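You operate a simulated robot arm through the tools that you are given. There is no shell and no other tool. Be economical: measure what you need, move in short steps, check, and stop when the job is done.

The job below is to be done with a simulated two-armed robot. You get a single attempt, and the scene is never put back.

TASK
Lift the emptier water tank onto the counter between the white mills and shut both tank drawers.
Fine: shut its valve before you lift it; the other tank stays.
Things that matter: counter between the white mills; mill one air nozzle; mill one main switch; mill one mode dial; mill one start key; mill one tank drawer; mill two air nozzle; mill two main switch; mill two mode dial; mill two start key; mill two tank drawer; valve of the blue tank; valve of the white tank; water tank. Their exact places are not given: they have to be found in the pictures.

The check looks at the end state, three seconds after you hand in, the way a careful person would. Anything else that was tipped, shoved, dropped, spilled or broken makes it a failure.

THE ROBOT
Two 7-joint arms with two-finger parallel grippers on one trunk, on a base that drives. Base frame: it is fixed to the floor where the robot stands at the start and does not move with it; the origin is under the middle of the robot, x ahead of it, y to its left, z up. Lengths are in m, angles in degrees, forces in N, time in s.
The left shoulder is at the start at [0.07, 0.13, 1.237], the right one opposite. With the tool pointing down near the work surface each hand reaches from about 0.1 to 0.5 m from the robot's upright axis, wherever it stands, measured 20 degrees to its own side. Places, roughly: counter between the white mills [-0.1, 0.6, 0.8]; mill one air nozzle [0.4, 0.5, 1.2]; mill one main switch [0.8, 0.4, 0.9]; mill one mode dial [0.8, 0.4, 1.1]; mill one start key [0.8, 0.4, 1]; mill one tank drawer [0.5, 0.2, 0.9]; mill two air nozzle [-0.7, 0.5, 1.2]; mill two main switch [-0.3, 0.4, 0.9]; mill two mode dial [-0.4, 0.4, 1.1]; mill two start key [-0.4, 0.4, 1]; mill two tank drawer [-0.6, 0.2, 0.9]; valve of the blue tank [-0.7, 0.2, 0.9]; valve of the white tank [0.5, 0.2, 0.9]. Payload 1.57 kg a hand.
Tool frame (each hand has its own): the origin (TCP) lies between the finger pads and is the grasp point; the fingertips stand 0.03 m ahead of it; z points along the fingers, y is the line along which they close. The gripper opens to 0.08 m. The fingers are 0.017 m wide and 0.012 m thick; the gripper's body (0.04 by 0.082 m) begins 0.08 m behind the TCP.
Orientation is that of the tool frame in the base frame, as a unit quaternion [w, x, y, z]. With the fingers straight down and closing along the base's y, the tool's x points along the base's -x, its y along +y and its z along -z.

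THE INTERFACE
- The arms move only by the tool send_rows. It takes "left_deltas", "right_deltas" or both (then of equal length, played together; a hand with none holds still); each is a list of rows, each a list of 7 numbers: the turn, a rotation vector about the tool's x, y, z in degrees, then the shift along the tool's x, y, z in m, then the finger opening in m, from 0 to 0.08. In form: [[wx, wy, wz, tx, ty, tz, gripper], ...]. A call has 1 to 12 rows; each row is the pose to reach, as a shift and turn from the pose commanded when the call began, along the tool's axes at that moment. A row lasts 0.2 s, in which the tool goes at most 0.05 m and 8.6 degrees; a call with a longer step from one row to the next is refused whole, and so is a gripper value outside its range. A pose out of reach is approached as far as the arm can. The call stops where the force on the tool passes 40 N (or 10 N more than at its start, if that is more) or the arm is blocked; 0.2 s more then pass. Each finger travels about 0.108 m/s and halts on what it meets, pressing with about 42 N; the grip force reading is that of the motor and also rises with nothing between the fingers. The clock runs only during rows and for 0.2 s after the last one: add rows that repeat a pose to give the fingers time. It gives the time, the measured TCP pose, the force on the tool (base axes), the opening and the grip force at its end, in the units of the frame above (readings bear some noise), with the torque about the TCP (base axes, N m) and any sound that the robot's microphone picked up.
- Cameras (640 x 400 px; columns grow to the right, rows downward): "scene" is now at [0.0554, 0.0681, 1.4331]; the picture's right is [1.00, -0.07, -0.00], its down [-0.06, -0.85, -0.52] and it looks along [0.04, 0.52, -0.85] (base axes); focal length 214 px, centre (320, 200). "left" rides on the left gripper at [0.072, 0.007, -0.122] in its tool frame; the picture's right is [-0.09, 1.00, 0.00], its down [-0.84, -0.08, -0.54] and it looks along [-0.54, -0.05, 0.84] (tool axes); focal length 238 px, centre (320, 200). "right" rides on the right gripper at [0.072, -0.007, -0.122] in its tool frame; the picture's right is [0.09, 1.00, 0.00], its down [-0.84, 0.08, -0.54] and it looks along [-0.54, 0.05, 0.84] (tool axes); focal length 238 px, centre (320, 200).
- snapshot(camera): a new picture of that camera. The clock stands still meanwhile.
- slide_trunk(by): slides the trunk up (or, below 0, down) by that many m; the arms and the scene camera ride with it, the base frame stays. It gives what a move gives, with no picture.
- base_move(legs): drives the robot by 1 to 6 legs, each [ahead, left, turn to the left] in m, m and degrees, along the robot's own axes; the way and the turn of a leg run together, so that a leg with both is an arc; at most 1.5 m and 180 degrees a leg. The arms and the cameras ride along, it lands a little off, and it stops where it bumps. It gives what a move gives.
- head_to(pan, tilt): turns the head with the scene camera to pan (to the left, within 86 degrees either way) and tilt (down, from -29 to 69), counted from straight ahead of the robot. It gives what a move gives.
- pixel_to_xyz(camera, pixels): for up to 12 pixels [column, row] of the newest picture of that camera ("zoom" is the newest enlarged one), the place [x, y, z] in the base frame of the surface seen there, good to about 0.002 m. The clock stands still meanwhile.
- zoom(camera, box): a new picture of the part [left, top, right, bottom] of that camera's present view, enlarged. The clock stands still meanwhile.
- hand_in(): hands the job in; it is judged then, once.

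Work in short steps. Measure before you move; look again where a grasp or a placing could have gone wrong, and mend it. You have 80 turns and 78 pictures in all, those below and enlarged ones among them. Open the grippers and draw the arms clear of the work before you hand the job in, unless the task says otherwise; then end with one line.

The tools are called after ">>>" as name(argument=value, ...) on one line, values as JSON. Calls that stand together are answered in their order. send_rows: Moves the arms, as the interface text tells. Its arguments: {"type":"object","properties":{"left_deltas":{"type":"array"},"right_deltas":{"type":"array"}},"required":[]} The other tools are called the same way: slide_trunk (by) slides the trunk up or down; base_move (legs) drives the base; head_to (pan, tilt) turns the head that bears the scene camera; snapshot (camera) takes a picture; pixel_to_xyz (camera, pixels) gives the place of the surface under pixels of a picture; zoom (camera, box) takes an enlarged picture of a part of a camera's view; hand_in () hands the job in.

At the start:

```text
t: 0.0
left_ee_pos: [0.14, 0.1792, 1.2461]
left_tool_rot: [0.0, 0.0, 1.0, -0.001]
left_wrist_force: [-0.1, -0.2, -0.2]
left_wrist_torque: [0.02, 0.0, -0.01]
left_width: 0.0801
left_grasp_force: 0.1
right_ee_pos: [0.2248, 0.0424, 1.1581]
right_tool_rot: [0.0, 0.0, 1.0, 0.0]
right_wrist_force: [0.3, 0.3, -0.1]
right_wrist_torque: [0.01, 0.0, 0.02]
right_width: 0.08
right_grasp_force: 0.1
trunk travel left (down, up): [-0.875, 0.065]
robot x, y, heading: [-0.0, -0.0018, -0.1]
head pan, tilt: [85.9, 58.5]
```

scene: 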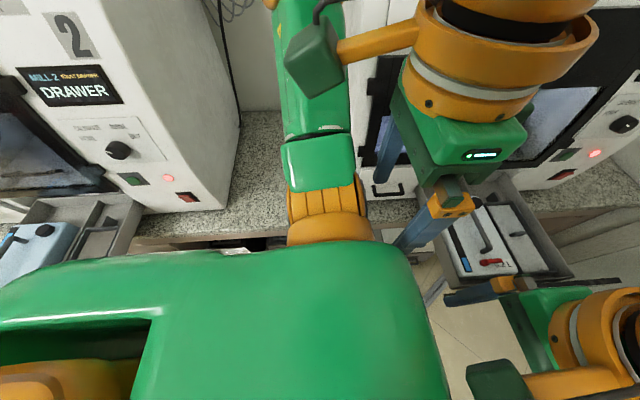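
right: 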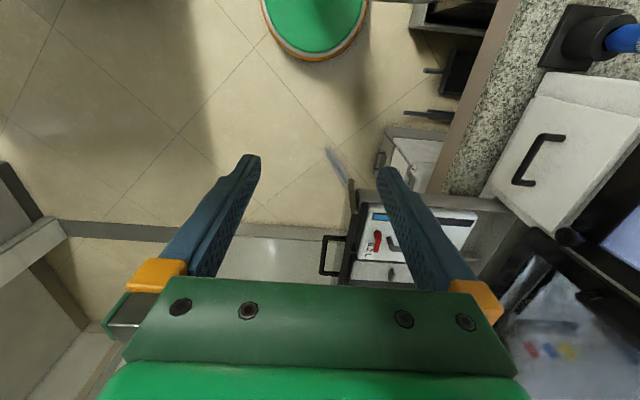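
left: 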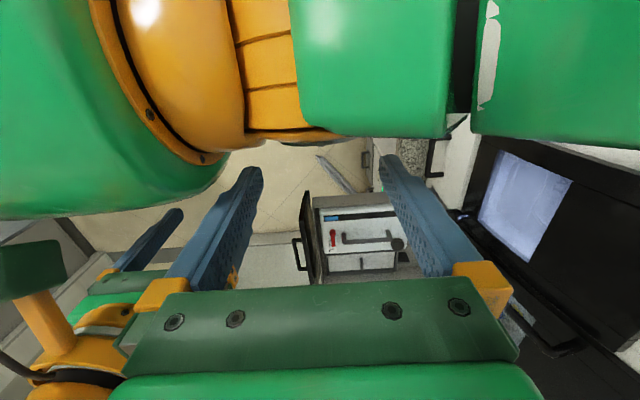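

The scene shows the blue tank at lower left (30,250) and the white one at (485,240). I zoom on both to compare their water levels and valves.

>>> zoom(camera="scene", box=[420, 170, 580, 310])

>>> zoom(camera="scene", box=[0, 180, 160, 280])

>>> zoom(camera="left", box=[270, 170, 450, 290])

```text
2.86 times, centred on (500, 240) of scene
```

zoom: 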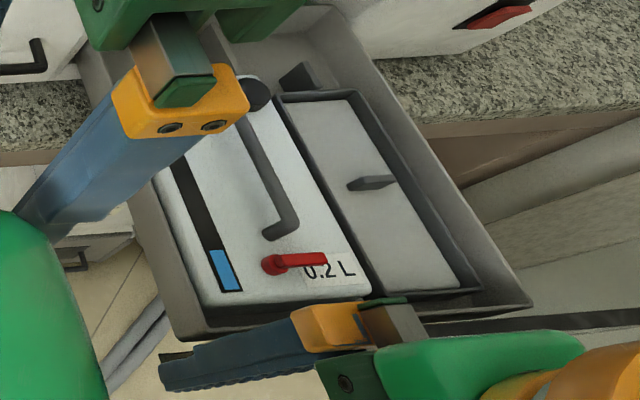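

```text
4.00 times, centred on (80, 230) of scene
```

zoom: 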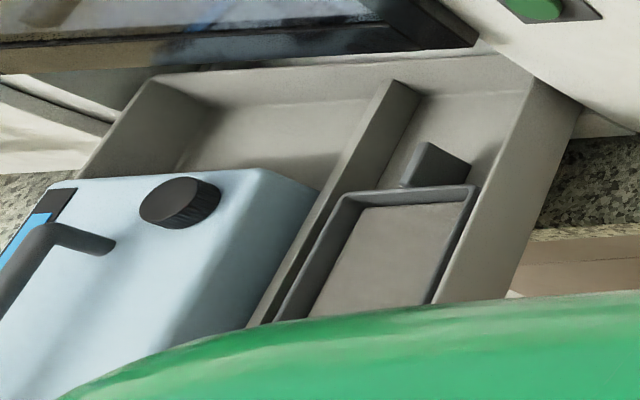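

```text
3.33 times, centred on (360, 230) of left
```

zoom: 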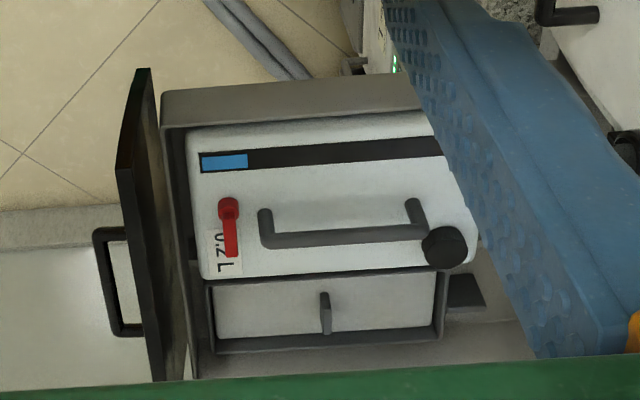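

The white tank reads 0.2 L with a short blue gauge; the blue one's gauge seems nearly full, to be confirmed. I measure the white tank's parts and drawer, and the blue drawer.

>>> pixel_to_xyz(camera="zoom", pixels=[[228, 208], [232, 250], [268, 228], [270, 241], [412, 205], [425, 228], [210, 270], [430, 270], [142, 110], [160, 340], [100, 240], [120, 330]])

>>> pixel_to_xyz(camera="scene", pixels=[[45, 230], [8, 245], [108, 198], [92, 215], [130, 240], [260, 200], [160, 245], [75, 250], [400, 212], [120, 150], [215, 200], [250, 130]])

>>> head_to(pan=86, tilt=30)

>>> snapshot(camera="scene")

```text
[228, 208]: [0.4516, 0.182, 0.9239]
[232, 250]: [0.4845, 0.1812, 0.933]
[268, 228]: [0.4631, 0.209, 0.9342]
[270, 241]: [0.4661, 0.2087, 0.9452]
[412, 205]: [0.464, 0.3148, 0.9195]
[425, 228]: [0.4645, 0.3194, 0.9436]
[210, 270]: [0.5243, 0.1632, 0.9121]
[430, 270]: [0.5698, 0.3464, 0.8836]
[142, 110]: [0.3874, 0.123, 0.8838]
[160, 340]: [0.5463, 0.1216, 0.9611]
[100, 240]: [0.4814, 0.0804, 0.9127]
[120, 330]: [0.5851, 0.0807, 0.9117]
```

```text
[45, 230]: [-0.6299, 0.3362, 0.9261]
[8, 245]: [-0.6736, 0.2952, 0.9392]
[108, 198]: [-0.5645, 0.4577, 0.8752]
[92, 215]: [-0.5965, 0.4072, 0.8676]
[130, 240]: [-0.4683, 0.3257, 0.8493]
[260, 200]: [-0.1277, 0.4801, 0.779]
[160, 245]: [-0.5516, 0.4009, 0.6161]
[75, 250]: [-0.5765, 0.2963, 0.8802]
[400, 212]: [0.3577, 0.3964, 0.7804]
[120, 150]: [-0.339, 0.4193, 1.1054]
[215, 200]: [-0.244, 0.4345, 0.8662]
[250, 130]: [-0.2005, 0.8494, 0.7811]
```

```text
t: 0.9
left_ee_pos: [0.1408, 0.1787, 1.2455]
left_tool_rot: [0.001, 0.0, 1.0, 0.0]
left_wrist_force: [-0.3, 0.1, -0.3]
left_wrist_torque: [-0.01, -0.02, 0.0]
left_width: 0.0798
left_grasp_force: 0.0
right_ee_pos: [0.224, 0.0426, 1.1579]
right_tool_rot: [0.0, 0.0, 1.0, -0.001]
right_wrist_force: [0.3, -0.2, 0.2]
right_wrist_torque: [-0.03, 0.02, -0.01]
right_width: 0.08
right_grasp_force: 0.1
trunk travel left (down, up): [-0.875, 0.065]
robot x, y, heading: [0.0003, -0.0, 0.1]
head pan, tilt: [85.9, 30.0]
```

```text
71 pictures are left
```

scene: 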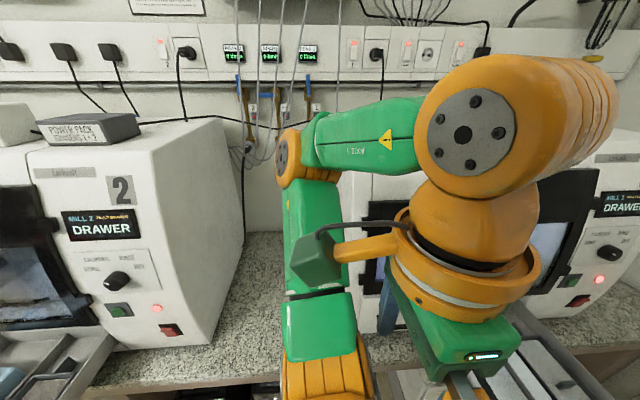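

Scene at this tilt shows the mills and cords; before driving I check free floor behind (to -y) from the right camera.

>>> pixel_to_xyz(camera="right", pixels=[[370, 20], [270, 20], [315, 57], [20, 100], [40, 215], [150, 100], [10, 20], [465, 40], [430, 72], [410, 113], [330, 170], [20, 240]])

>>> head_to(pan=-80, tilt=45)

>>> snapshot(camera="scene")

```text
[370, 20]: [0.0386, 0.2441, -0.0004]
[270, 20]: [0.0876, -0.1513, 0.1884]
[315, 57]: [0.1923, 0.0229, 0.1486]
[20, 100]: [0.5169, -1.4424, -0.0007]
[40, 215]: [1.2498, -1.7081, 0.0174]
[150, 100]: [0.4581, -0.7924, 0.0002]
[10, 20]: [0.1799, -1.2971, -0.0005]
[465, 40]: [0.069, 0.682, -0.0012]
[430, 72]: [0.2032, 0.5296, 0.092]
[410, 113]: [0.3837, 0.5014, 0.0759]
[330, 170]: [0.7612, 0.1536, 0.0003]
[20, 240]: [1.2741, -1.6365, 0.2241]
```

```text
t: 3.5
left_ee_pos: [0.1403, 0.1792, 1.2442]
left_tool_rot: [0.0, -0.001, 1.0, -0.001]
left_wrist_force: [-0.3, 0.0, -0.8]
left_wrist_torque: [0.0, 0.02, -0.03]
left_width: 0.0799
left_grasp_force: 0.0
right_ee_pos: [0.2241, 0.0424, 1.1578]
right_tool_rot: [0.0, 0.0, 1.0, 0.0]
right_wrist_force: [-0.4, 0.6, 0.0]
right_wrist_torque: [0.01, -0.01, 0.03]
right_width: 0.08
right_grasp_force: 0.0
trunk travel left (down, up): [-0.875, 0.065]
robot x, y, heading: [0.0014, 0.0009, -0.1]
head pan, tilt: [-80.0, 45.0]
```

```text
70 pictures are left
```

scene: 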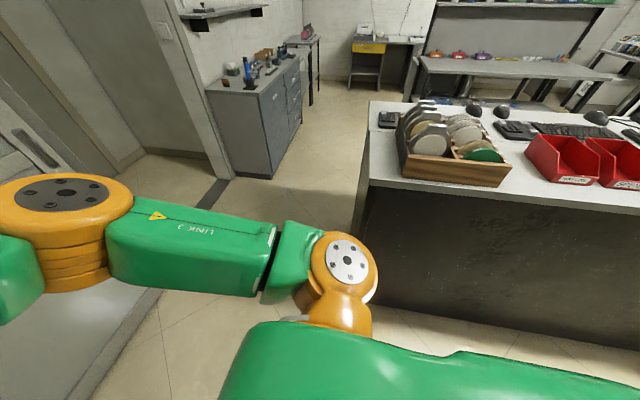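

A worktable stands behind; I measure its near edge.

>>> pixel_to_xyz(camera="scene", pixels=[[368, 180], [500, 205], [620, 225], [370, 110], [400, 330], [240, 90], [275, 180]])

```text
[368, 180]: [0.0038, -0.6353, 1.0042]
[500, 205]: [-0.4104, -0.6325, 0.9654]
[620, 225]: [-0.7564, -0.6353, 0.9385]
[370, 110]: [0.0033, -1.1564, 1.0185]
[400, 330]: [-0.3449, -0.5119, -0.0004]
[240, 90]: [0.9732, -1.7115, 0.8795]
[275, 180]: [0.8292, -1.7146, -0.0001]
```

The table edge is y=-0.635 for x<0. I check how far my arms stick out sideways before I drive.

>>> pixel_to_xyz(camera="scene", pixels=[[345, 260], [60, 190], [330, 235], [200, 225], [15, 190], [400, 370], [375, 285]])

>>> head_to(pan=75, tilt=30)

>>> snapshot(camera="scene")

>>> pixel_to_xyz(camera="scene", pixels=[[232, 160], [260, 110], [380, 130], [510, 130], [240, 330], [220, 240], [430, 40], [350, 80]])

```text
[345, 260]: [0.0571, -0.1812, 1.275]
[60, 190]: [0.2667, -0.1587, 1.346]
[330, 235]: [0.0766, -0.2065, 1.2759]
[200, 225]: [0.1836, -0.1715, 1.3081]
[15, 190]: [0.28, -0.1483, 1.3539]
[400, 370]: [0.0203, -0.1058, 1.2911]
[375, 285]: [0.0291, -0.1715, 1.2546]
```

```text
t: 5.9
left_ee_pos: [0.1409, 0.1785, 1.2444]
left_tool_rot: [0.001, 0.0, 1.0, -0.001]
left_wrist_force: [-0.6, 0.4, -0.3]
left_wrist_torque: [0.0, 0.02, 0.02]
left_width: 0.08
left_grasp_force: 0.0
right_ee_pos: [0.2235, 0.0422, 1.1579]
right_tool_rot: [0.0, 0.001, 1.0, 0.0]
right_wrist_force: [0.3, 0.2, 0.3]
right_wrist_torque: [-0.03, -0.01, -0.02]
right_width: 0.08
right_grasp_force: 0.0
trunk travel left (down, up): [-0.875, 0.065]
robot x, y, heading: [0.0008, 0.0025, 0.0]
head pan, tilt: [75.0, 30.0]
```

```text
69 pictures are left
```

scene: 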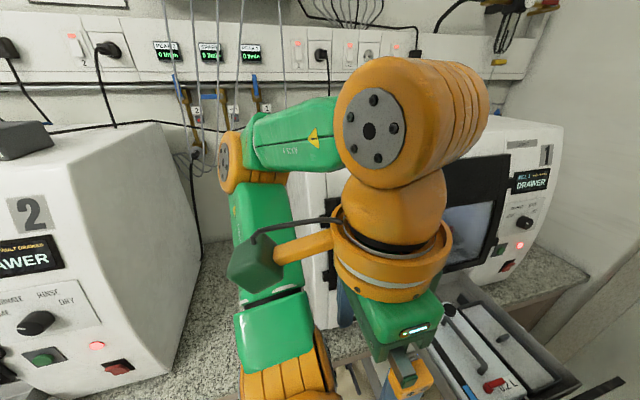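

```text
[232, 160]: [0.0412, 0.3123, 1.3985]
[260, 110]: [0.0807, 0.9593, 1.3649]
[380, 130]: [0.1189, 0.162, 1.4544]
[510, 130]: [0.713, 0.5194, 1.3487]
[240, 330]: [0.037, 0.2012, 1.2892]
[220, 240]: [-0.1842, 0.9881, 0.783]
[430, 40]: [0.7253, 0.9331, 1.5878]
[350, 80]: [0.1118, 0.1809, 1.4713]
```

Arms are compact (y from -0.2 to 0.35), so there is room. I drive right 0.2, ahead 0.3, then turn 90° left to face the mills.

>>> base_move(legs=[[0, -0.22, 0], [0.3, 0, 0], [0, 0, 90]])

>>> head_to(pan=-20, tilt=50)

>>> snapshot(camera="scene")

>>> head_to(pan=60, tilt=30)

>>> snapshot(camera="scene")

```text
t: 13.0
left_ee_pos: [0.1269, -0.0746, 1.2441]
left_tool_rot: [0.001, -0.704, 0.71, 0.0]
left_wrist_force: [-0.3, 1.0, -0.5]
left_wrist_torque: [-0.01, 0.02, -0.05]
left_width: 0.0802
left_grasp_force: 0.1
right_ee_pos: [0.2635, 0.0068, 1.1573]
right_tool_rot: [0.0, -0.704, 0.71, 0.001]
right_wrist_force: [0.1, 0.0, -0.4]
right_wrist_torque: [0.0, -0.01, 0.02]
right_width: 0.08
right_grasp_force: 0.1
trunk travel left (down, up): [-0.875, 0.065]
robot x, y, heading: [0.3028, -0.216, 89.5]
head pan, tilt: [75.0, 30.0]
```

```text
t: 14.7
left_ee_pos: [0.127, -0.0749, 1.2441]
left_tool_rot: [0.001, -0.704, 0.71, -0.001]
left_wrist_force: [0.7, -0.1, -0.3]
left_wrist_torque: [-0.02, -0.01, -0.01]
left_width: 0.08
left_grasp_force: 0.1
right_ee_pos: [0.2634, 0.0054, 1.1586]
right_tool_rot: [-0.001, -0.704, 0.71, 0.0]
right_wrist_force: [0.6, -0.3, 0.0]
right_wrist_torque: [0.01, -0.05, 0.0]
right_width: 0.0802
right_grasp_force: 0.1
trunk travel left (down, up): [-0.875, 0.065]
robot x, y, heading: [0.302, -0.2207, 89.2]
head pan, tilt: [-20.0, 50.0]
```

```text
68 pictures are left
```

scene: 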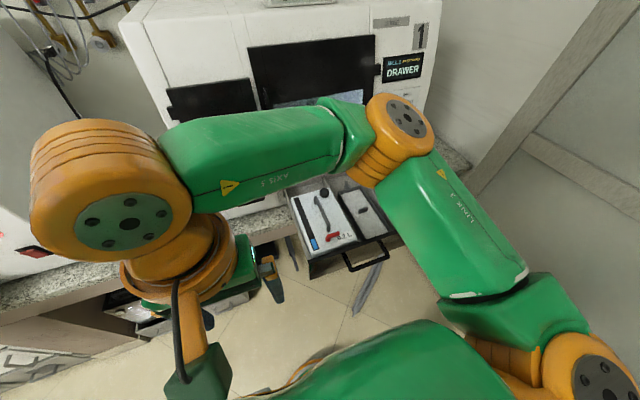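

```text
t: 16.2
left_ee_pos: [0.1255, -0.0741, 1.2445]
left_tool_rot: [0.001, -0.704, 0.711, 0.0]
left_wrist_force: [0.5, -0.2, 0.1]
left_wrist_torque: [-0.05, 0.0, -0.01]
left_width: 0.08
left_grasp_force: 0.0
right_ee_pos: [0.2643, 0.0064, 1.1582]
right_tool_rot: [0.0, -0.704, 0.71, 0.0]
right_wrist_force: [0.4, 0.5, 0.1]
right_wrist_torque: [0.0, -0.01, 0.02]
right_width: 0.0802
right_grasp_force: 0.0
trunk travel left (down, up): [-0.875, 0.065]
robot x, y, heading: [0.3045, -0.2218, 89.4]
head pan, tilt: [60.0, 30.0]
```

```text
67 pictures are left
```

scene: 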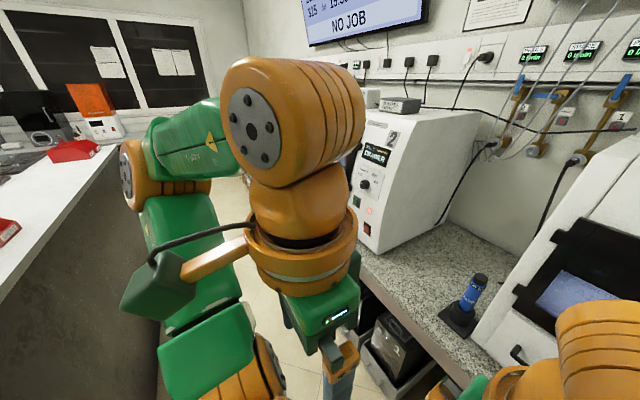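

The blue drawer is hidden behind my left wrist at (310,220), and a blue gun in a black stand sits on the counter at (470,300). I reach the left hand ahead 0.2 m, to clear the view, and look again.

>>> send_rows(left_deltas=[[0, 0, 0, -0.05, 0, 0, 0.08], [0, 0, 0, -0.1, 0, 0, 0.08], [0, 0, 0, -0.15, 0, 0, 0.08], [0, 0, 0, -0.2, 0, 0, 0.08]])

>>> snapshot(camera="scene")

>>> snapshot(camera="right")

```text
t: 17.2
left_ee_pos: [0.1293, 0.1271, 1.2442]
left_tool_rot: [-0.001, -0.704, 0.71, -0.001]
left_wrist_force: [0.4, 0.3, -0.4]
left_wrist_torque: [-0.05, 0.04, -0.01]
left_width: 0.0801
left_grasp_force: 0.1
right_ee_pos: [0.2647, 0.009, 1.1583]
right_tool_rot: [-0.001, -0.704, 0.71, 0.0]
right_wrist_force: [0.0, 0.3, 0.1]
right_wrist_torque: [-0.01, -0.01, 0.01]
right_width: 0.0799
right_grasp_force: 0.1
trunk travel left (down, up): [-0.875, 0.065]
robot x, y, heading: [0.3026, -0.2166, 89.6]
head pan, tilt: [60.0, 30.0]
```

```text
66 pictures are left
```

scene: 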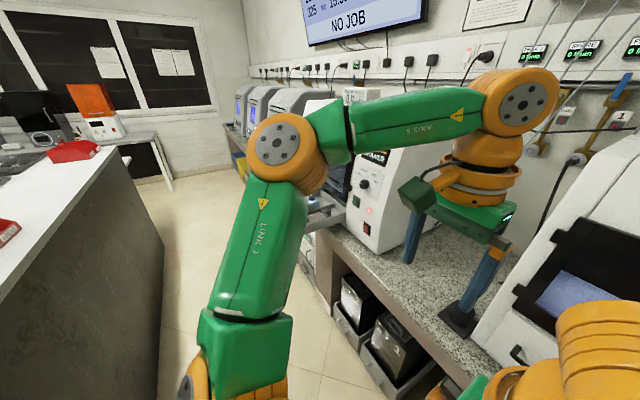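

```text
65 pictures are left
```

right: 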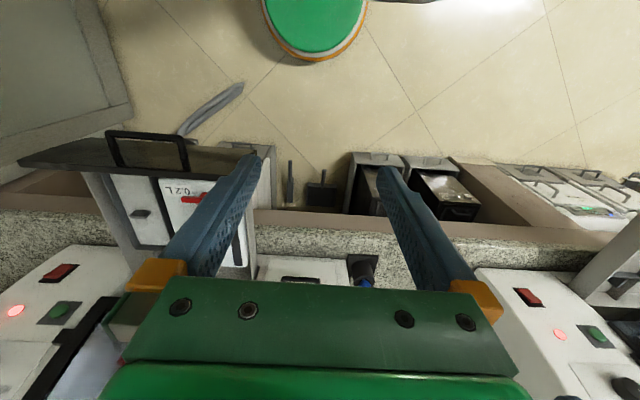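

The blue drawer is still mostly hidden behind link 3 at (320,205). I zoom in on the right edge of the right camera and swing the scene view.

>>> zoom(camera="scene", box=[280, 170, 380, 260])

>>> zoom(camera="right", box=[20, 110, 290, 290])

>>> pixel_to_xyz(camera="right", pixels=[[570, 180], [600, 210], [290, 180], [365, 260], [360, 285], [290, 270], [300, 240], [430, 230]])

```text
4.44 times, centred on (330, 215) of scene
```

zoom: 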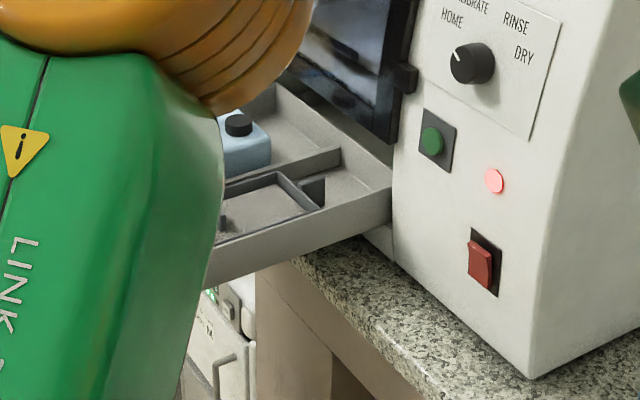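

```text
2.22 times, centred on (155, 200) of right
```

zoom: 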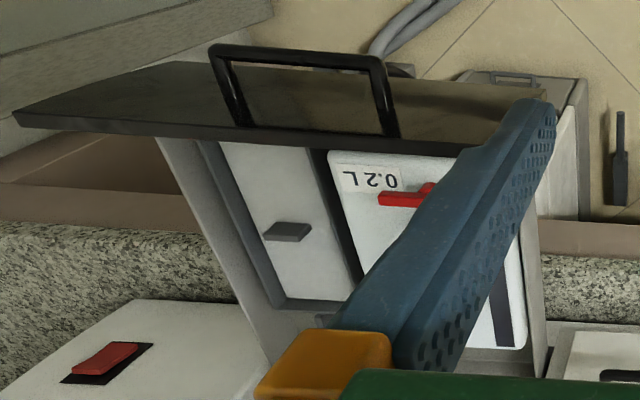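

```text
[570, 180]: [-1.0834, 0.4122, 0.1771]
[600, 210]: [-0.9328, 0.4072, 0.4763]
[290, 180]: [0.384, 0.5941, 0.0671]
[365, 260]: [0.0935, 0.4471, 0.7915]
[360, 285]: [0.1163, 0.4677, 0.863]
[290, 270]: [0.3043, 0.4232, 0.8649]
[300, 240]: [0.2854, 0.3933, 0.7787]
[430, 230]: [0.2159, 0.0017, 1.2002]
```

The blue tank's label is still unseen. I shift the left hand 0.2 m to the robot's left so its wrist camera sees the blue drawer.

>>> send_rows(left_deltas=[[0, 0, 0, 0.03, 0.04, 0, 0.08], [0, 0, 0, 0.05, 0.08, 0, 0.08], [0, 0, 0, 0.05, 0.12, 0, 0.08], [0, 0, 0, 0.05, 0.16, 0, 0.08], [0, 0, 0, 0.05, 0.2, 0, 0.08]])

>>> snapshot(camera="left")

```text
t: 18.4
left_ee_pos: [-0.0596, 0.073, 1.2354]
left_tool_rot: [0.001, -0.705, 0.71, 0.001]
left_wrist_force: [0.4, 0.5, 0.7]
left_wrist_torque: [0.06, -0.02, 0.0]
left_width: 0.0799
left_grasp_force: 0.0
left hand out of reach, approached as far as the arm can: row 5
right_ee_pos: [0.262, 0.0062, 1.1582]
right_tool_rot: [0.0, -0.704, 0.71, 0.0]
right_wrist_force: [0.1, 0.4, -0.9]
right_wrist_torque: [0.01, 0.0, 0.03]
right_width: 0.0798
right_grasp_force: 0.0
trunk travel left (down, up): [-0.875, 0.065]
robot x, y, heading: [0.305, -0.2185, 89.6]
head pan, tilt: [60.0, 30.0]
```

```text
62 pictures are left
```

left: 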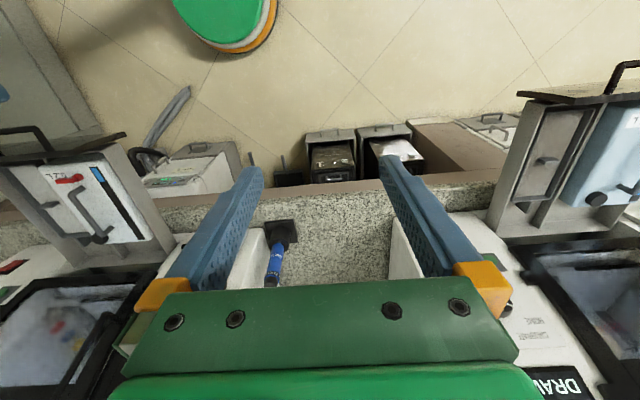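

The left camera now shows the blue tank at (610,160). Zoom on it.

>>> zoom(camera="left", box=[500, 70, 640, 240])

>>> pixel_to_xyz(camera="left", pixels=[[268, 232], [296, 222], [275, 260], [240, 250], [395, 230], [440, 240], [350, 205], [340, 260], [270, 190], [415, 190]])

```text
2.35 times, centred on (570, 155) of left
```

zoom: 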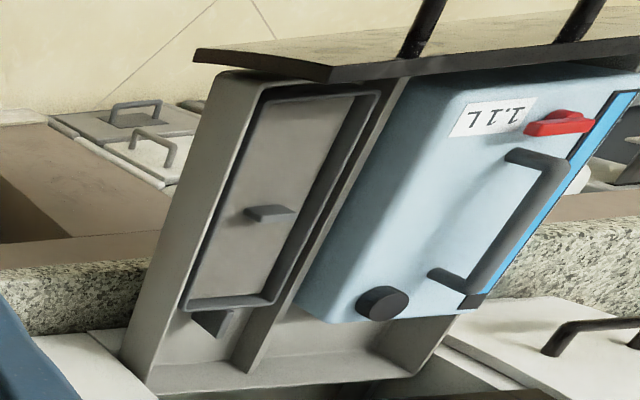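

```text
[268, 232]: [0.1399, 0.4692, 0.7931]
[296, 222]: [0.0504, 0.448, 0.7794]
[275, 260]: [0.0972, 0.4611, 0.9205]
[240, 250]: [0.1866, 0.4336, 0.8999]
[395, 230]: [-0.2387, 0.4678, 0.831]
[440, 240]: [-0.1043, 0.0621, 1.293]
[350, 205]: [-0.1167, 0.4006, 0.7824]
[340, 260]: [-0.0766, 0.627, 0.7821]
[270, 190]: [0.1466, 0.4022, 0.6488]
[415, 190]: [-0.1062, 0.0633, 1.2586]
```

The blue tank reads 1.1 L with a long gauge, so the white (0.2 L) is the one. I bring the right hand over the white tank to view its valve closely and draw the left hand back.

>>> send_rows(right_deltas=[[0, 0, 0, -0.025, -0.04, 0, 0.08], [0, 0, 0, -0.05, -0.08, 0, 0.08], [0, 0, 0, -0.075, -0.12, 0.02, 0.08], [0, 0, 0, -0.1, -0.16, 0.04, 0.08], [0, 0, 0, -0.11, -0.195, 0.05, 0.08]], left_deltas=[[0, 0, 0, 0.03, -0.03, 0, 0.08], [0, 0, 0, 0.06, -0.06, 0, 0.08], [0, 0, 0, 0.09, -0.09, 0, 0.08], [0, 0, 0, 0.12, -0.12, 0, 0.08], [0, 0, 0, 0.15, -0.15, 0, 0.08]])

>>> snapshot(camera="right")

>>> zoom(camera="right", box=[230, 60, 430, 240])

```text
refused: row 3 steps farther than a row can; nothing moved
```

```text
60 pictures are left
```

right: 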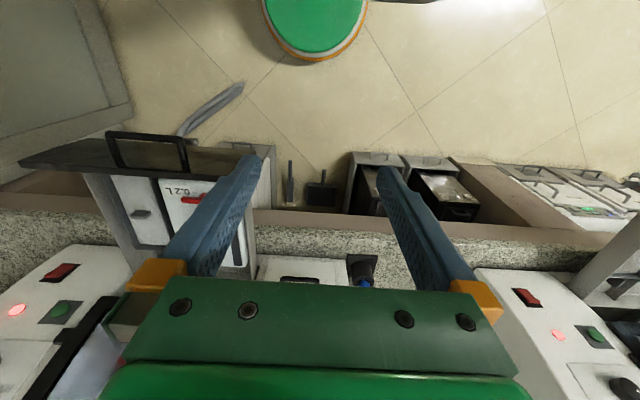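

```text
2.22 times, centred on (330, 150) of right
```

zoom: 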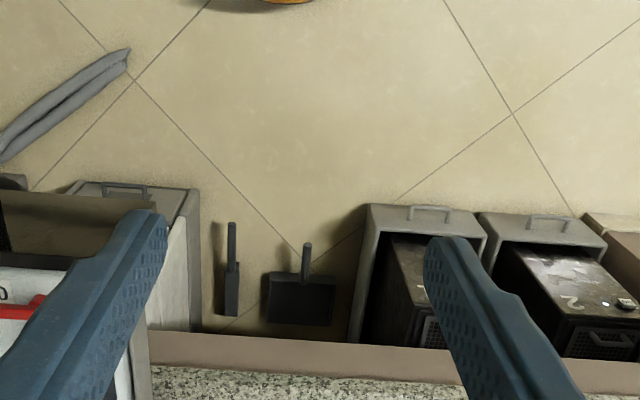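

That was refused for a step over 5 cm; I send smaller steps, same goal.

>>> send_rows(right_deltas=[[0, 0, 0, -0.02, -0.035, 0, 0.08], [0, 0, 0, -0.04, -0.07, 0, 0.08], [0, 0, 0, -0.06, -0.105, 0.01, 0.08], [0, 0, 0, -0.08, -0.14, 0.02, 0.08], [0, 0, 0, -0.1, -0.175, 0.03, 0.08], [0, 0, 0, -0.11, -0.195, 0.05, 0.08]], left_deltas=[[0, 0, 0, 0.03, -0.03, 0, 0.08], [0, 0, 0, 0.06, -0.06, 0, 0.08], [0, 0, 0, 0.09, -0.09, 0, 0.08], [0, 0, 0, 0.12, -0.12, 0, 0.08], [0, 0, 0, 0.15, -0.12, 0, 0.08], [0, 0, 0, 0.15, -0.12, 0, 0.08]])

>>> snapshot(camera="right")

```text
t: 19.8
left_ee_pos: [0.0606, -0.0788, 1.2365]
left_tool_rot: [0.001, -0.704, 0.71, 0.0]
left_wrist_force: [-0.6, -0.2, 0.5]
left_wrist_torque: [-0.02, -0.03, -0.02]
left_width: 0.0797
left_grasp_force: 0.1
right_ee_pos: [0.4592, 0.1128, 1.1081]
right_tool_rot: [0.0, -0.704, 0.71, 0.0]
right_wrist_force: [0.0, -0.2, -0.1]
right_wrist_torque: [-0.05, 0.02, 0.03]
right_width: 0.08
right_grasp_force: 0.1
trunk travel left (down, up): [-0.875, 0.065]
robot x, y, heading: [0.3021, -0.2179, 89.4]
head pan, tilt: [60.0, 30.0]
```

```text
58 pictures are left
```

right: 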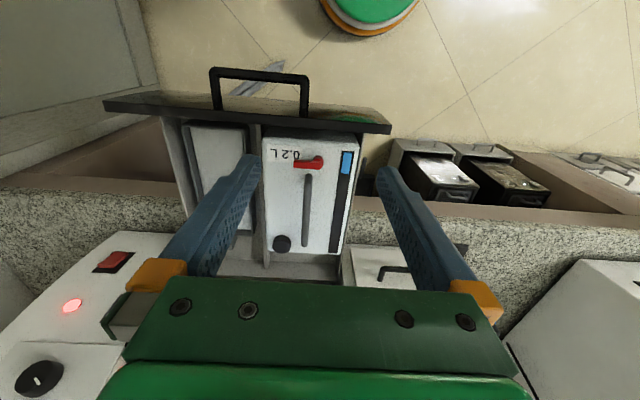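

The tank is clear now between (265,140) and (355,250). Zoom on valve and handle and measure.

>>> zoom(camera="right", box=[255, 125, 365, 195])

>>> pixel_to_xyz(camera="zoom", pixels=[[220, 225], [260, 230], [300, 225], [340, 215], [370, 200], [375, 170], [380, 225], [160, 225], [315, 290], [310, 380], [150, 300], [450, 300]])

>>> zoom(camera="right", box=[250, 125, 400, 285])

>>> pixel_to_xyz(camera="right", pixels=[[306, 180], [305, 210], [304, 242], [282, 243], [267, 140], [263, 255], [335, 252], [356, 150], [275, 210], [390, 127], [110, 103], [250, 135]])

```text
5.71 times, centred on (310, 160) of right
```

zoom: 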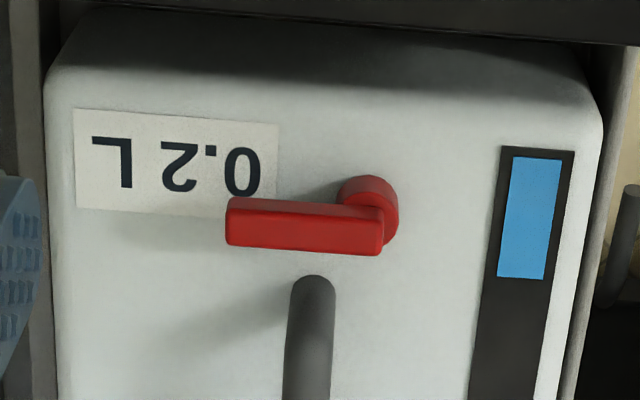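

```text
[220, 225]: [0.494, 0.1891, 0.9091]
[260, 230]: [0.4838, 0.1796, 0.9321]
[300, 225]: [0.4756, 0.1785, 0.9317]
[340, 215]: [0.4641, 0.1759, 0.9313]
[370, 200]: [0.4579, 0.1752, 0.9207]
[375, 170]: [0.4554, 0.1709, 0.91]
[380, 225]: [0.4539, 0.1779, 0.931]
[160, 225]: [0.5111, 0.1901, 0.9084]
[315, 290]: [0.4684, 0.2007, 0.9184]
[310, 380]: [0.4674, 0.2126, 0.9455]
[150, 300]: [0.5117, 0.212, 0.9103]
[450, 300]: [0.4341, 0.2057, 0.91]
```

```text
2.50 times, centred on (325, 205) of right
```

zoom: 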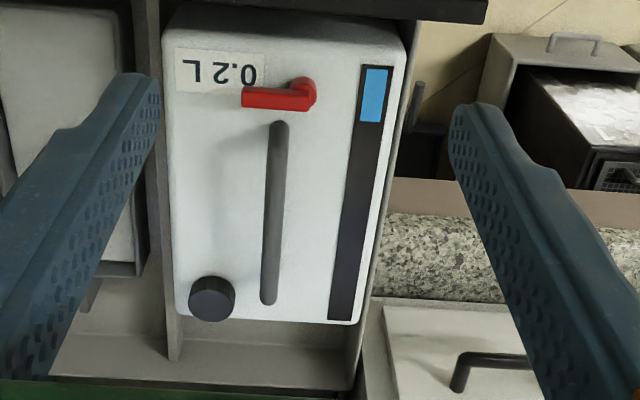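

```text
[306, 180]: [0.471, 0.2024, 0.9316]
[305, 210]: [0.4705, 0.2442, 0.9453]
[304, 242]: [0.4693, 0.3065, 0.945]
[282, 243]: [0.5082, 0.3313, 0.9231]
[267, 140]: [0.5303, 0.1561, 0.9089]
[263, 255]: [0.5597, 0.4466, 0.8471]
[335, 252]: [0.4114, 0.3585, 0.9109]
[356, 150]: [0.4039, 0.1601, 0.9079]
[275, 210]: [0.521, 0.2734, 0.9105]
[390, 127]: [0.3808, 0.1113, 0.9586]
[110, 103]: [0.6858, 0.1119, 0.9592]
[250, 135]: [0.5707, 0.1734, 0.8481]
```

The lever's pivot is at (0.456,0.174) and it points across the tank (+x). I look for signs telling which way is shut: posters on the wall.

>>> head_to(pan=30, tilt=0)

>>> snapshot(camera="scene")

>>> zoom(camera="left", box=[470, 40, 640, 200])

```text
t: 20.8
left_ee_pos: [0.0587, -0.0772, 1.2341]
left_tool_rot: [0.001, -0.704, 0.71, 0.0]
left_wrist_force: [0.3, -0.8, -0.2]
left_wrist_torque: [-0.01, 0.0, -0.02]
left_width: 0.0801
left_grasp_force: 0.1
right_ee_pos: [0.4601, 0.1141, 1.1088]
right_tool_rot: [0.0, -0.704, 0.71, 0.0]
right_wrist_force: [-0.4, -0.3, -0.4]
right_wrist_torque: [-0.01, 0.03, -0.02]
right_width: 0.0799
right_grasp_force: 0.1
trunk travel left (down, up): [-0.875, 0.065]
robot x, y, heading: [0.3086, -0.2204, 89.8]
head pan, tilt: [30.0, 0.0]
```

```text
55 pictures are left
```

scene: 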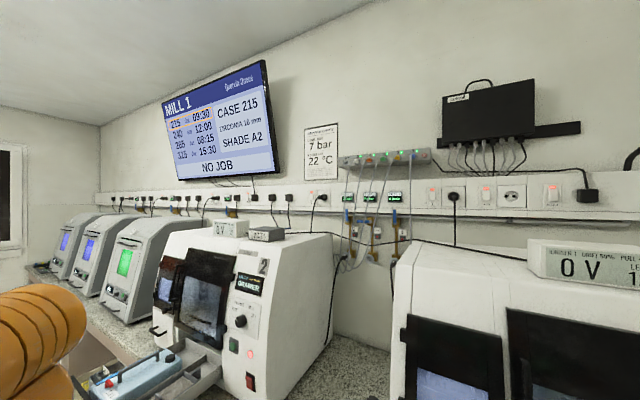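

```text
2.50 times, centred on (555, 120) of left
```

zoom: 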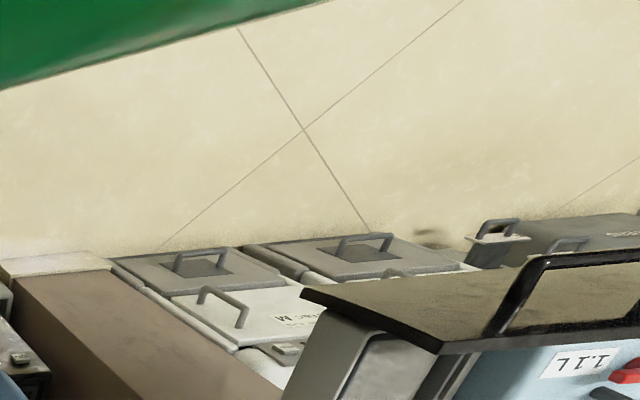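

The blue tank is visible now at (140,375), and a poster at (320,150). I zoom on both and on the white tank's parts near the drawer.

>>> zoom(camera="scene", box=[70, 330, 230, 400])

>>> zoom(camera="scene", box=[295, 110, 445, 200])

```text
4.00 times, centred on (150, 365) of scene
```

zoom: 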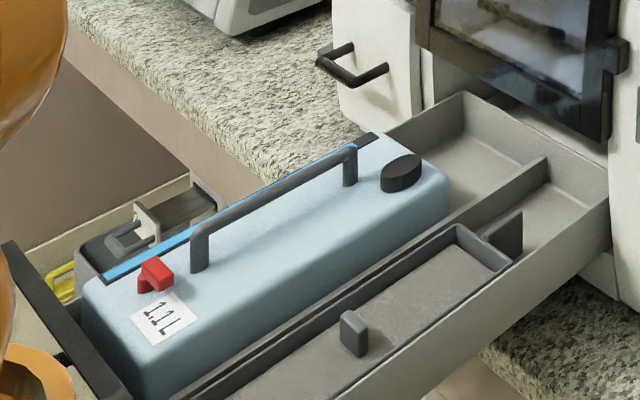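

```text
4.27 times, centred on (370, 155) of scene
```

zoom: 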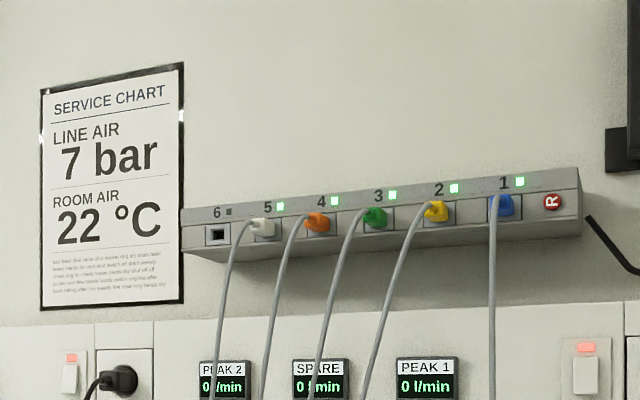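

Both levers point the same way and no sign tells otherwise, so I'll take the lever as open and feel its travel. I turn the right tool 90° about its axis so the fingers close along base y, across the lever.

>>> send_rows(right_deltas=[[0, 0, 8.4, 0, 0, 0, 0.06], [0, 0, 16.8, 0, 0, 0, 0.04], [0, 0, 25.2, 0, 0, 0, 0.03], [0, 0, 33.6, 0, 0, 0, 0.03], [0, 0, 42, 0, 0, 0, 0.03], [0, 0, 50, 0, 0, 0, 0.03], [0, 0, 58, 0, 0, 0, 0.03], [0, 0, 66, 0, 0, 0, 0.03], [0, 0, 74, 0, 0, 0, 0.03], [0, 0, 82, 0, 0, 0, 0.03], [0, 0, 90, 0, 0, 0, 0.03]])

>>> snapshot(camera="right")

```text
t: 23.2
left_ee_pos: [0.0621, -0.0775, 1.2355]
left_tool_rot: [0.001, -0.704, 0.71, 0.0]
left_wrist_force: [0.4, 0.3, 0.0]
left_wrist_torque: [-0.02, 0.05, -0.03]
left_width: 0.08
left_grasp_force: 0.0
right_ee_pos: [0.4593, 0.1148, 1.1075]
right_tool_rot: [0.0, 0.007, 1.0, 0.001]
right_wrist_force: [0.6, -0.2, 0.6]
right_wrist_torque: [0.01, -0.05, 0.0]
right_width: 0.0299
right_grasp_force: 0.0
trunk travel left (down, up): [-0.875, 0.065]
robot x, y, heading: [0.3035, -0.2166, 89.5]
head pan, tilt: [30.0, 0.0]
```

```text
51 pictures are left
```

right: 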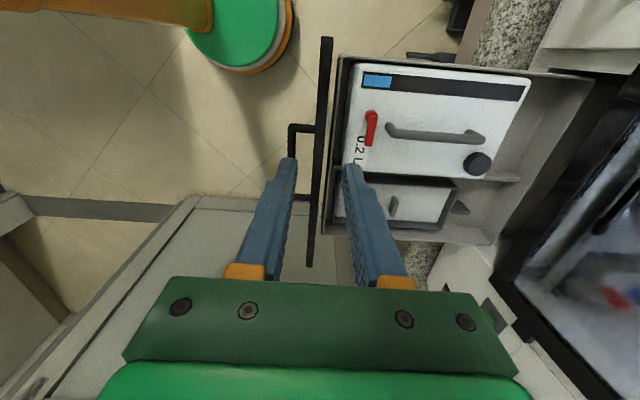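

Tool axes now equal base axes with x flipped. I measure the lever and handle from this side.

>>> zoom(camera="right", box=[330, 60, 540, 190])

>>> pixel_to_xyz(camera="right", pixels=[[371, 114], [371, 125], [370, 135], [370, 143], [366, 130], [376, 130], [388, 127], [392, 137], [430, 137], [480, 138], [340, 90], [352, 120]])

```text
3.05 times, centred on (435, 125) of right
```

zoom: 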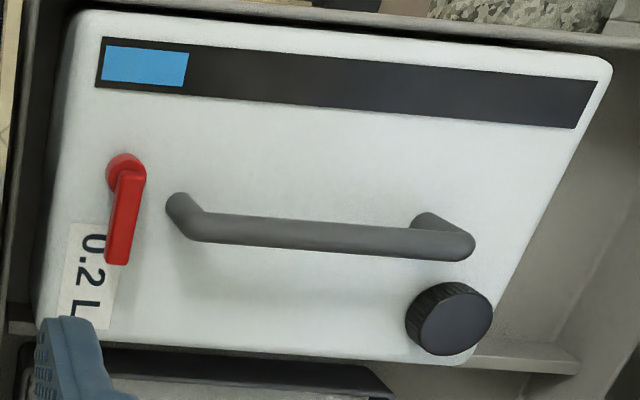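

```text
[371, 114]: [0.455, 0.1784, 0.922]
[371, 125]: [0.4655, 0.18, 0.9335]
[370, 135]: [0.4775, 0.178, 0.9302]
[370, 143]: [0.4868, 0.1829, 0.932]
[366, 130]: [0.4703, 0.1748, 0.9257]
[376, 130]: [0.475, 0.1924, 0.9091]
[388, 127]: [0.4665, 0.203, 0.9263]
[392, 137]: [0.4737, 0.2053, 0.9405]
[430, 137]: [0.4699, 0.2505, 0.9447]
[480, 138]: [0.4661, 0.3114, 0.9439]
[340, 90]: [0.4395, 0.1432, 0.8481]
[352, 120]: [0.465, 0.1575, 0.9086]
```

Lever: pivot (0.457,0.178), tip x≈0.49, y≈0.179, top z 0.932. I go above its free end (0.484,0.179) and descend until the tips straddle it.

>>> send_rows(right_deltas=[[0, 0, 0, -0.012, 0.032, 0, 0.03], [0, 0, 0, -0.025, 0.0642, 0, 0.03], [0, 0, 0, -0.025, 0.0642, 0.04, 0.03], [0, 0, 0, -0.025, 0.0642, 0.08, 0.03], [0, 0, 0, -0.025, 0.0642, 0.115, 0.03], [0, 0, 0, -0.025, 0.0642, 0.115, 0.03]])

>>> snapshot(camera="right")

```text
t: 24.6
left_ee_pos: [0.0598, -0.0777, 1.2361]
left_tool_rot: [0.0, -0.704, 0.71, -0.001]
left_wrist_force: [-0.2, 0.1, -0.4]
left_wrist_torque: [-0.03, 0.0, -0.01]
left_width: 0.0801
left_grasp_force: 0.1
right_ee_pos: [0.4841, 0.1793, 0.992]
right_tool_rot: [0.0, 0.004, 1.0, 0.0]
right_wrist_force: [-0.5, 0.0, -0.2]
right_wrist_torque: [-0.01, -0.04, 0.01]
right_width: 0.0301
right_grasp_force: 0.0
trunk travel left (down, up): [-0.875, 0.065]
robot x, y, heading: [0.3022, -0.2174, 89.7]
head pan, tilt: [30.0, 0.0]
```

```text
49 pictures are left
```

right: 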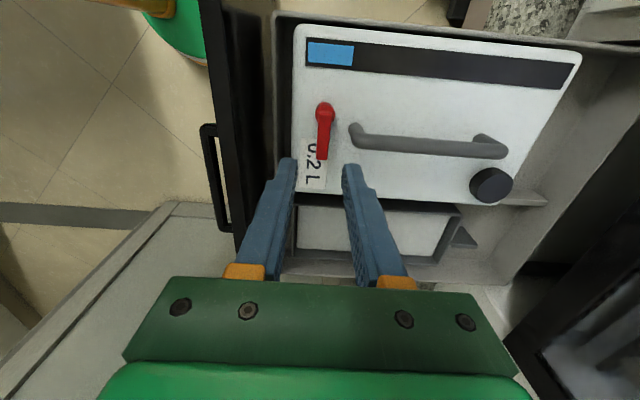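

Aligned: the lever lies between the finger lines. I descend 0.049 m and narrow the fingers to 0.018.

>>> send_rows(right_deltas=[[0, 0, 0, 0, 0, 0.025, 0.03], [0, 0, 0, 0, 0, 0.049, 0.03], [0, 0, 0, 0, 0, 0.049, 0.018], [0, 0, 0, 0, 0, 0.049, 0.018]])

>>> zoom(camera="right", box=[220, 30, 420, 210])

```text
t: 25.6
left_ee_pos: [0.0601, -0.0778, 1.2365]
left_tool_rot: [0.0, -0.704, 0.71, 0.0]
left_wrist_force: [-0.1, 0.0, 0.2]
left_wrist_torque: [-0.03, -0.01, 0.03]
left_width: 0.08
left_grasp_force: 0.1
right_ee_pos: [0.4842, 0.1786, 0.9446]
right_tool_rot: [0.0, 0.005, 1.0, 0.0]
right_wrist_force: [-0.1, -0.1, -0.3]
right_wrist_torque: [0.0, 0.02, 0.03]
right_width: 0.0179
right_grasp_force: 0.1
trunk travel left (down, up): [-0.875, 0.065]
robot x, y, heading: [0.305, -0.2159, 89.5]
head pan, tilt: [30.0, 0.0]
```

```text
2.22 times, centred on (320, 120) of right
```

zoom: 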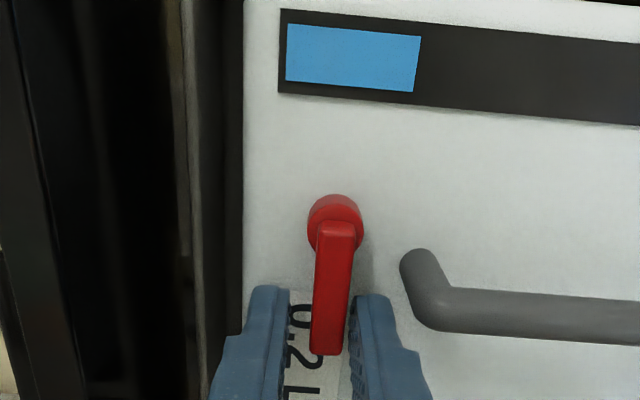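

The lever sits between the fingers. I push slowly toward -y by 0.015 m and read the force.

>>> send_rows(right_deltas=[[0, 0, 0, 0, -0.004, 0, 0.018], [0, 0, 0, 0, -0.007, 0, 0.018], [0, 0, 0, 0, -0.01, 0, 0.018], [0, 0, 0, 0, -0.013, 0, 0.018]])

>>> zoom(camera="right", box=[220, 30, 420, 210])

```text
t: 26.6
left_ee_pos: [0.0614, -0.077, 1.2357]
left_tool_rot: [-0.001, -0.704, 0.71, 0.0]
left_wrist_force: [0.1, -0.4, -0.3]
left_wrist_torque: [-0.01, 0.02, -0.02]
left_width: 0.0798
left_grasp_force: 0.0
right_ee_pos: [0.4848, 0.1653, 0.9432]
right_tool_rot: [-0.001, 0.004, 1.0, 0.0]
right_wrist_force: [0.6, 0.6, -0.5]
right_wrist_torque: [0.05, -0.03, -0.04]
right_width: 0.0188
right_grasp_force: 0.2
trunk travel left (down, up): [-0.875, 0.065]
robot x, y, heading: [0.308, -0.2178, 89.4]
head pan, tilt: [30.0, 0.0]
```

```text
2.22 times, centred on (320, 120) of right
```

zoom: 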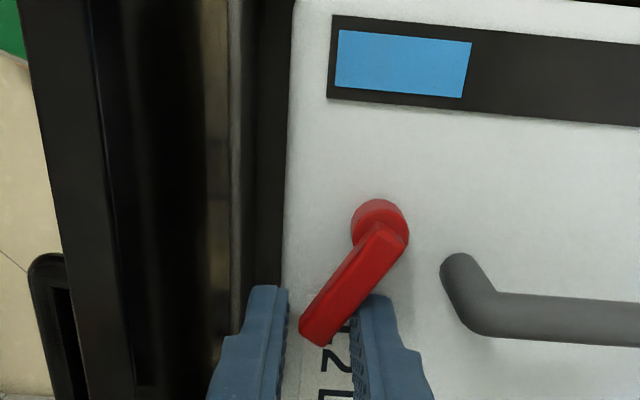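

It turns freely toward -y (clockwise from above), now ~35°. I lift, close the fingers, set down on its +x side and sweep toward -x to complete the quarter turn.

>>> send_rows(right_deltas=[[0, 0, 0, 0, 0.003, -0.02, 0.018], [0, 0, 0, 0, 0.003, -0.04, 0], [0, 0, 0, -0.02, -0.005, -0.04, 0], [0, 0, 0, -0.02, -0.005, -0.02, 0], [0, 0, 0, -0.02, -0.005, 0.0, 0], [0, 0, 0, -0.012, -0.005, 0.0, 0], [0, 0, 0, -0.004, -0.006, 0.0, 0], [0, 0, 0, 0.004, -0.007, 0.0, 0], [0, 0, 0, 0.01, -0.008, 0.0, 0], [0, 0, 0, 0.014, -0.008, 0.0, 0]])

>>> zoom(camera="right", box=[220, 30, 420, 210])

```text
t: 28.8
left_ee_pos: [0.0594, -0.0778, 1.2358]
left_tool_rot: [0.0, -0.705, 0.709, 0.0]
left_wrist_force: [0.2, -0.1, -0.1]
left_wrist_torque: [0.01, -0.01, 0.04]
left_width: 0.08
left_grasp_force: 0.2
right_ee_pos: [0.4704, 0.1573, 0.945]
right_tool_rot: [-0.001, 0.004, 1.0, -0.001]
right_wrist_force: [0.4, 0.3, 0.4]
right_wrist_torque: [-0.01, -0.03, 0.0]
right_width: 0.0
right_grasp_force: 21.1
trunk travel left (down, up): [-0.875, 0.065]
robot x, y, heading: [0.3042, -0.2174, 89.7]
head pan, tilt: [30.0, 0.0]
```

```text
2.22 times, centred on (320, 120) of right
```

zoom: 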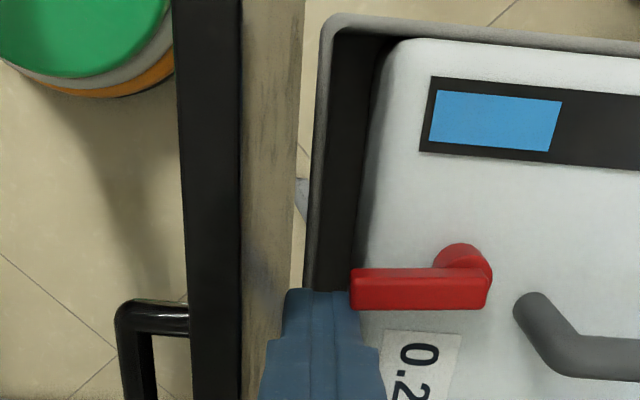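

The lever now points to -y, a full quarter turn. I push a further 8 mm to feel whether it has a stop here.

>>> send_rows(right_deltas=[[0, 0, 0, 0.003, 0, 0, 0], [0, 0, 0, 0.005, 0, 0, 0], [0, 0, 0, 0.008, 0, 0, 0]])

>>> zoom(camera="right", box=[220, 30, 420, 210])

```text
t: 29.6
left_ee_pos: [0.0642, -0.0781, 1.2368]
left_tool_rot: [-0.001, -0.704, 0.71, 0.001]
left_wrist_force: [0.0, -0.5, -0.5]
left_wrist_torque: [0.01, 0.01, -0.02]
left_width: 0.0802
left_grasp_force: 0.1
right_ee_pos: [0.4662, 0.1569, 0.944]
right_tool_rot: [-0.002, 0.006, 1.0, 0.001]
right_wrist_force: [10.5, 0.5, 6.4]
right_wrist_torque: [0.1, -0.14, -0.11]
right_width: 0.0001
right_grasp_force: 21.0
trunk travel left (down, up): [-0.875, 0.065]
robot x, y, heading: [0.2998, -0.2203, 89.6]
head pan, tilt: [30.0, 0.0]
```

```text
2.22 times, centred on (320, 120) of right
```

zoom: 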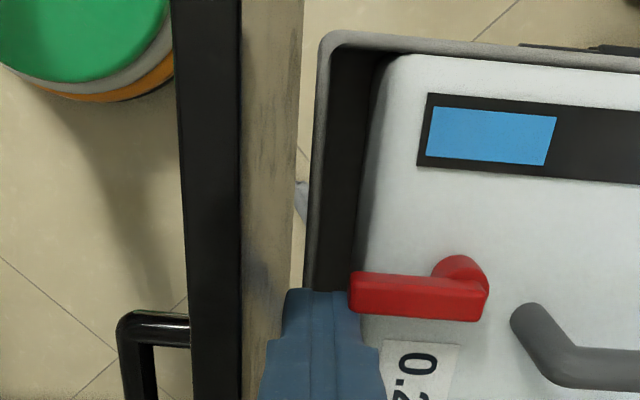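

It hits a stop (10 N) at the quarter turn, so the valve is shut. I back off, lift, and turn the tool back -90°, opening the fingers.

>>> send_rows(right_deltas=[[0, 0, 0, -0.012, 0, 0, 0], [0, 0, 0, -0.012, 0, -0.03, 0], [0, 0, 0, -0.012, 0, -0.07, 0], [0, 0, 0, -0.012, 0, -0.11, 0.02], [0, 0, 0, -0.012, 0, -0.14, 0.04], [0, 0, 0, -0.012, 0, -0.14, 0.05]])

>>> send_rows(right_deltas=[[0, 0, -8.4, 0, 0, 0, 0.05], [0, 0, -16.8, 0, 0, 0, 0.05], [0, 0, -25.2, 0, 0, 0, 0.05], [0, 0, -33.6, 0, 0, 0, 0.05], [0, 0, -42, 0, 0, 0, 0.05], [0, 0, -50, 0, 0, 0, 0.05], [0, 0, -58, 0, 0, 0, 0.05], [0, 0, -66, 0, 0, 0, 0.05], [0, 0, -74, 0, 0, 0, 0.05], [0, 0, -82, 0, 0, 0, 0.05], [0, 0, -90, 0, 0, 0, 0.05]])

>>> base_move(legs=[[0.07, 0, 0]])

>>> snapshot(camera="right")

```text
t: 31.0
left_ee_pos: [0.06, -0.0765, 1.236]
left_tool_rot: [0.0, -0.704, 0.71, 0.0]
left_wrist_force: [0.2, -0.3, 0.2]
left_wrist_torque: [0.02, 0.02, 0.0]
left_width: 0.08
left_grasp_force: 0.1
right_ee_pos: [0.4745, 0.1585, 1.0836]
right_tool_rot: [-0.001, 0.004, 1.0, 0.0]
right_wrist_force: [0.4, -0.5, -0.5]
right_wrist_torque: [0.03, -0.01, -0.03]
right_width: 0.0497
right_grasp_force: 0.0
trunk travel left (down, up): [-0.875, 0.065]
robot x, y, heading: [0.3064, -0.2168, 89.2]
head pan, tilt: [30.0, 0.0]
```

```text
t: 33.4
left_ee_pos: [0.0608, -0.0781, 1.2357]
left_tool_rot: [0.001, -0.705, 0.71, -0.001]
left_wrist_force: [0.2, -0.4, 0.3]
left_wrist_torque: [-0.01, -0.02, 0.01]
left_width: 0.0798
left_grasp_force: 0.0
right_ee_pos: [0.4747, 0.1569, 1.0824]
right_tool_rot: [0.001, -0.704, 0.71, 0.001]
right_wrist_force: [0.2, -0.1, 0.9]
right_wrist_torque: [-0.03, 0.0, -0.01]
right_width: 0.05
right_grasp_force: 0.0
trunk travel left (down, up): [-0.875, 0.065]
robot x, y, heading: [0.3066, -0.2165, 89.6]
head pan, tilt: [30.0, 0.0]
```

```text
t: 34.4
left_ee_pos: [0.0605, -0.017, 1.2361]
left_tool_rot: [0.004, -0.704, 0.71, 0.002]
left_wrist_force: [0.4, -1.5, 0.3]
left_wrist_torque: [0.07, 0.0, 0.01]
left_width: 0.0803
left_grasp_force: 0.1
right_ee_pos: [0.4752, 0.2195, 1.087]
right_tool_rot: [0.004, -0.705, 0.71, 0.002]
right_wrist_force: [0.3, -1.0, 0.8]
right_wrist_torque: [0.07, -0.02, 0.02]
right_width: 0.0501
right_grasp_force: 0.0
trunk travel left (down, up): [-0.875, 0.065]
robot x, y, heading: [0.3034, -0.1506, 89.6]
head pan, tilt: [30.0, 0.0]
```

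```text
44 pictures are left
```

right: 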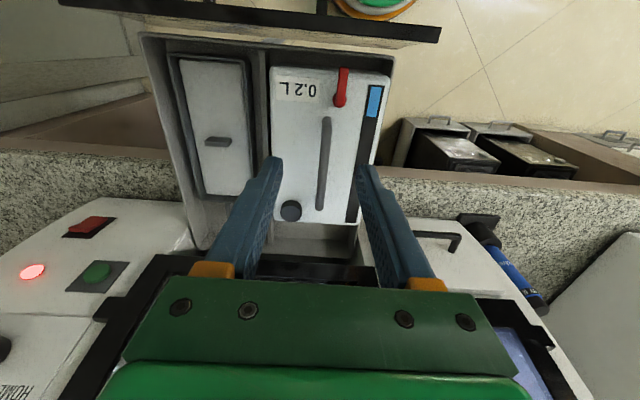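

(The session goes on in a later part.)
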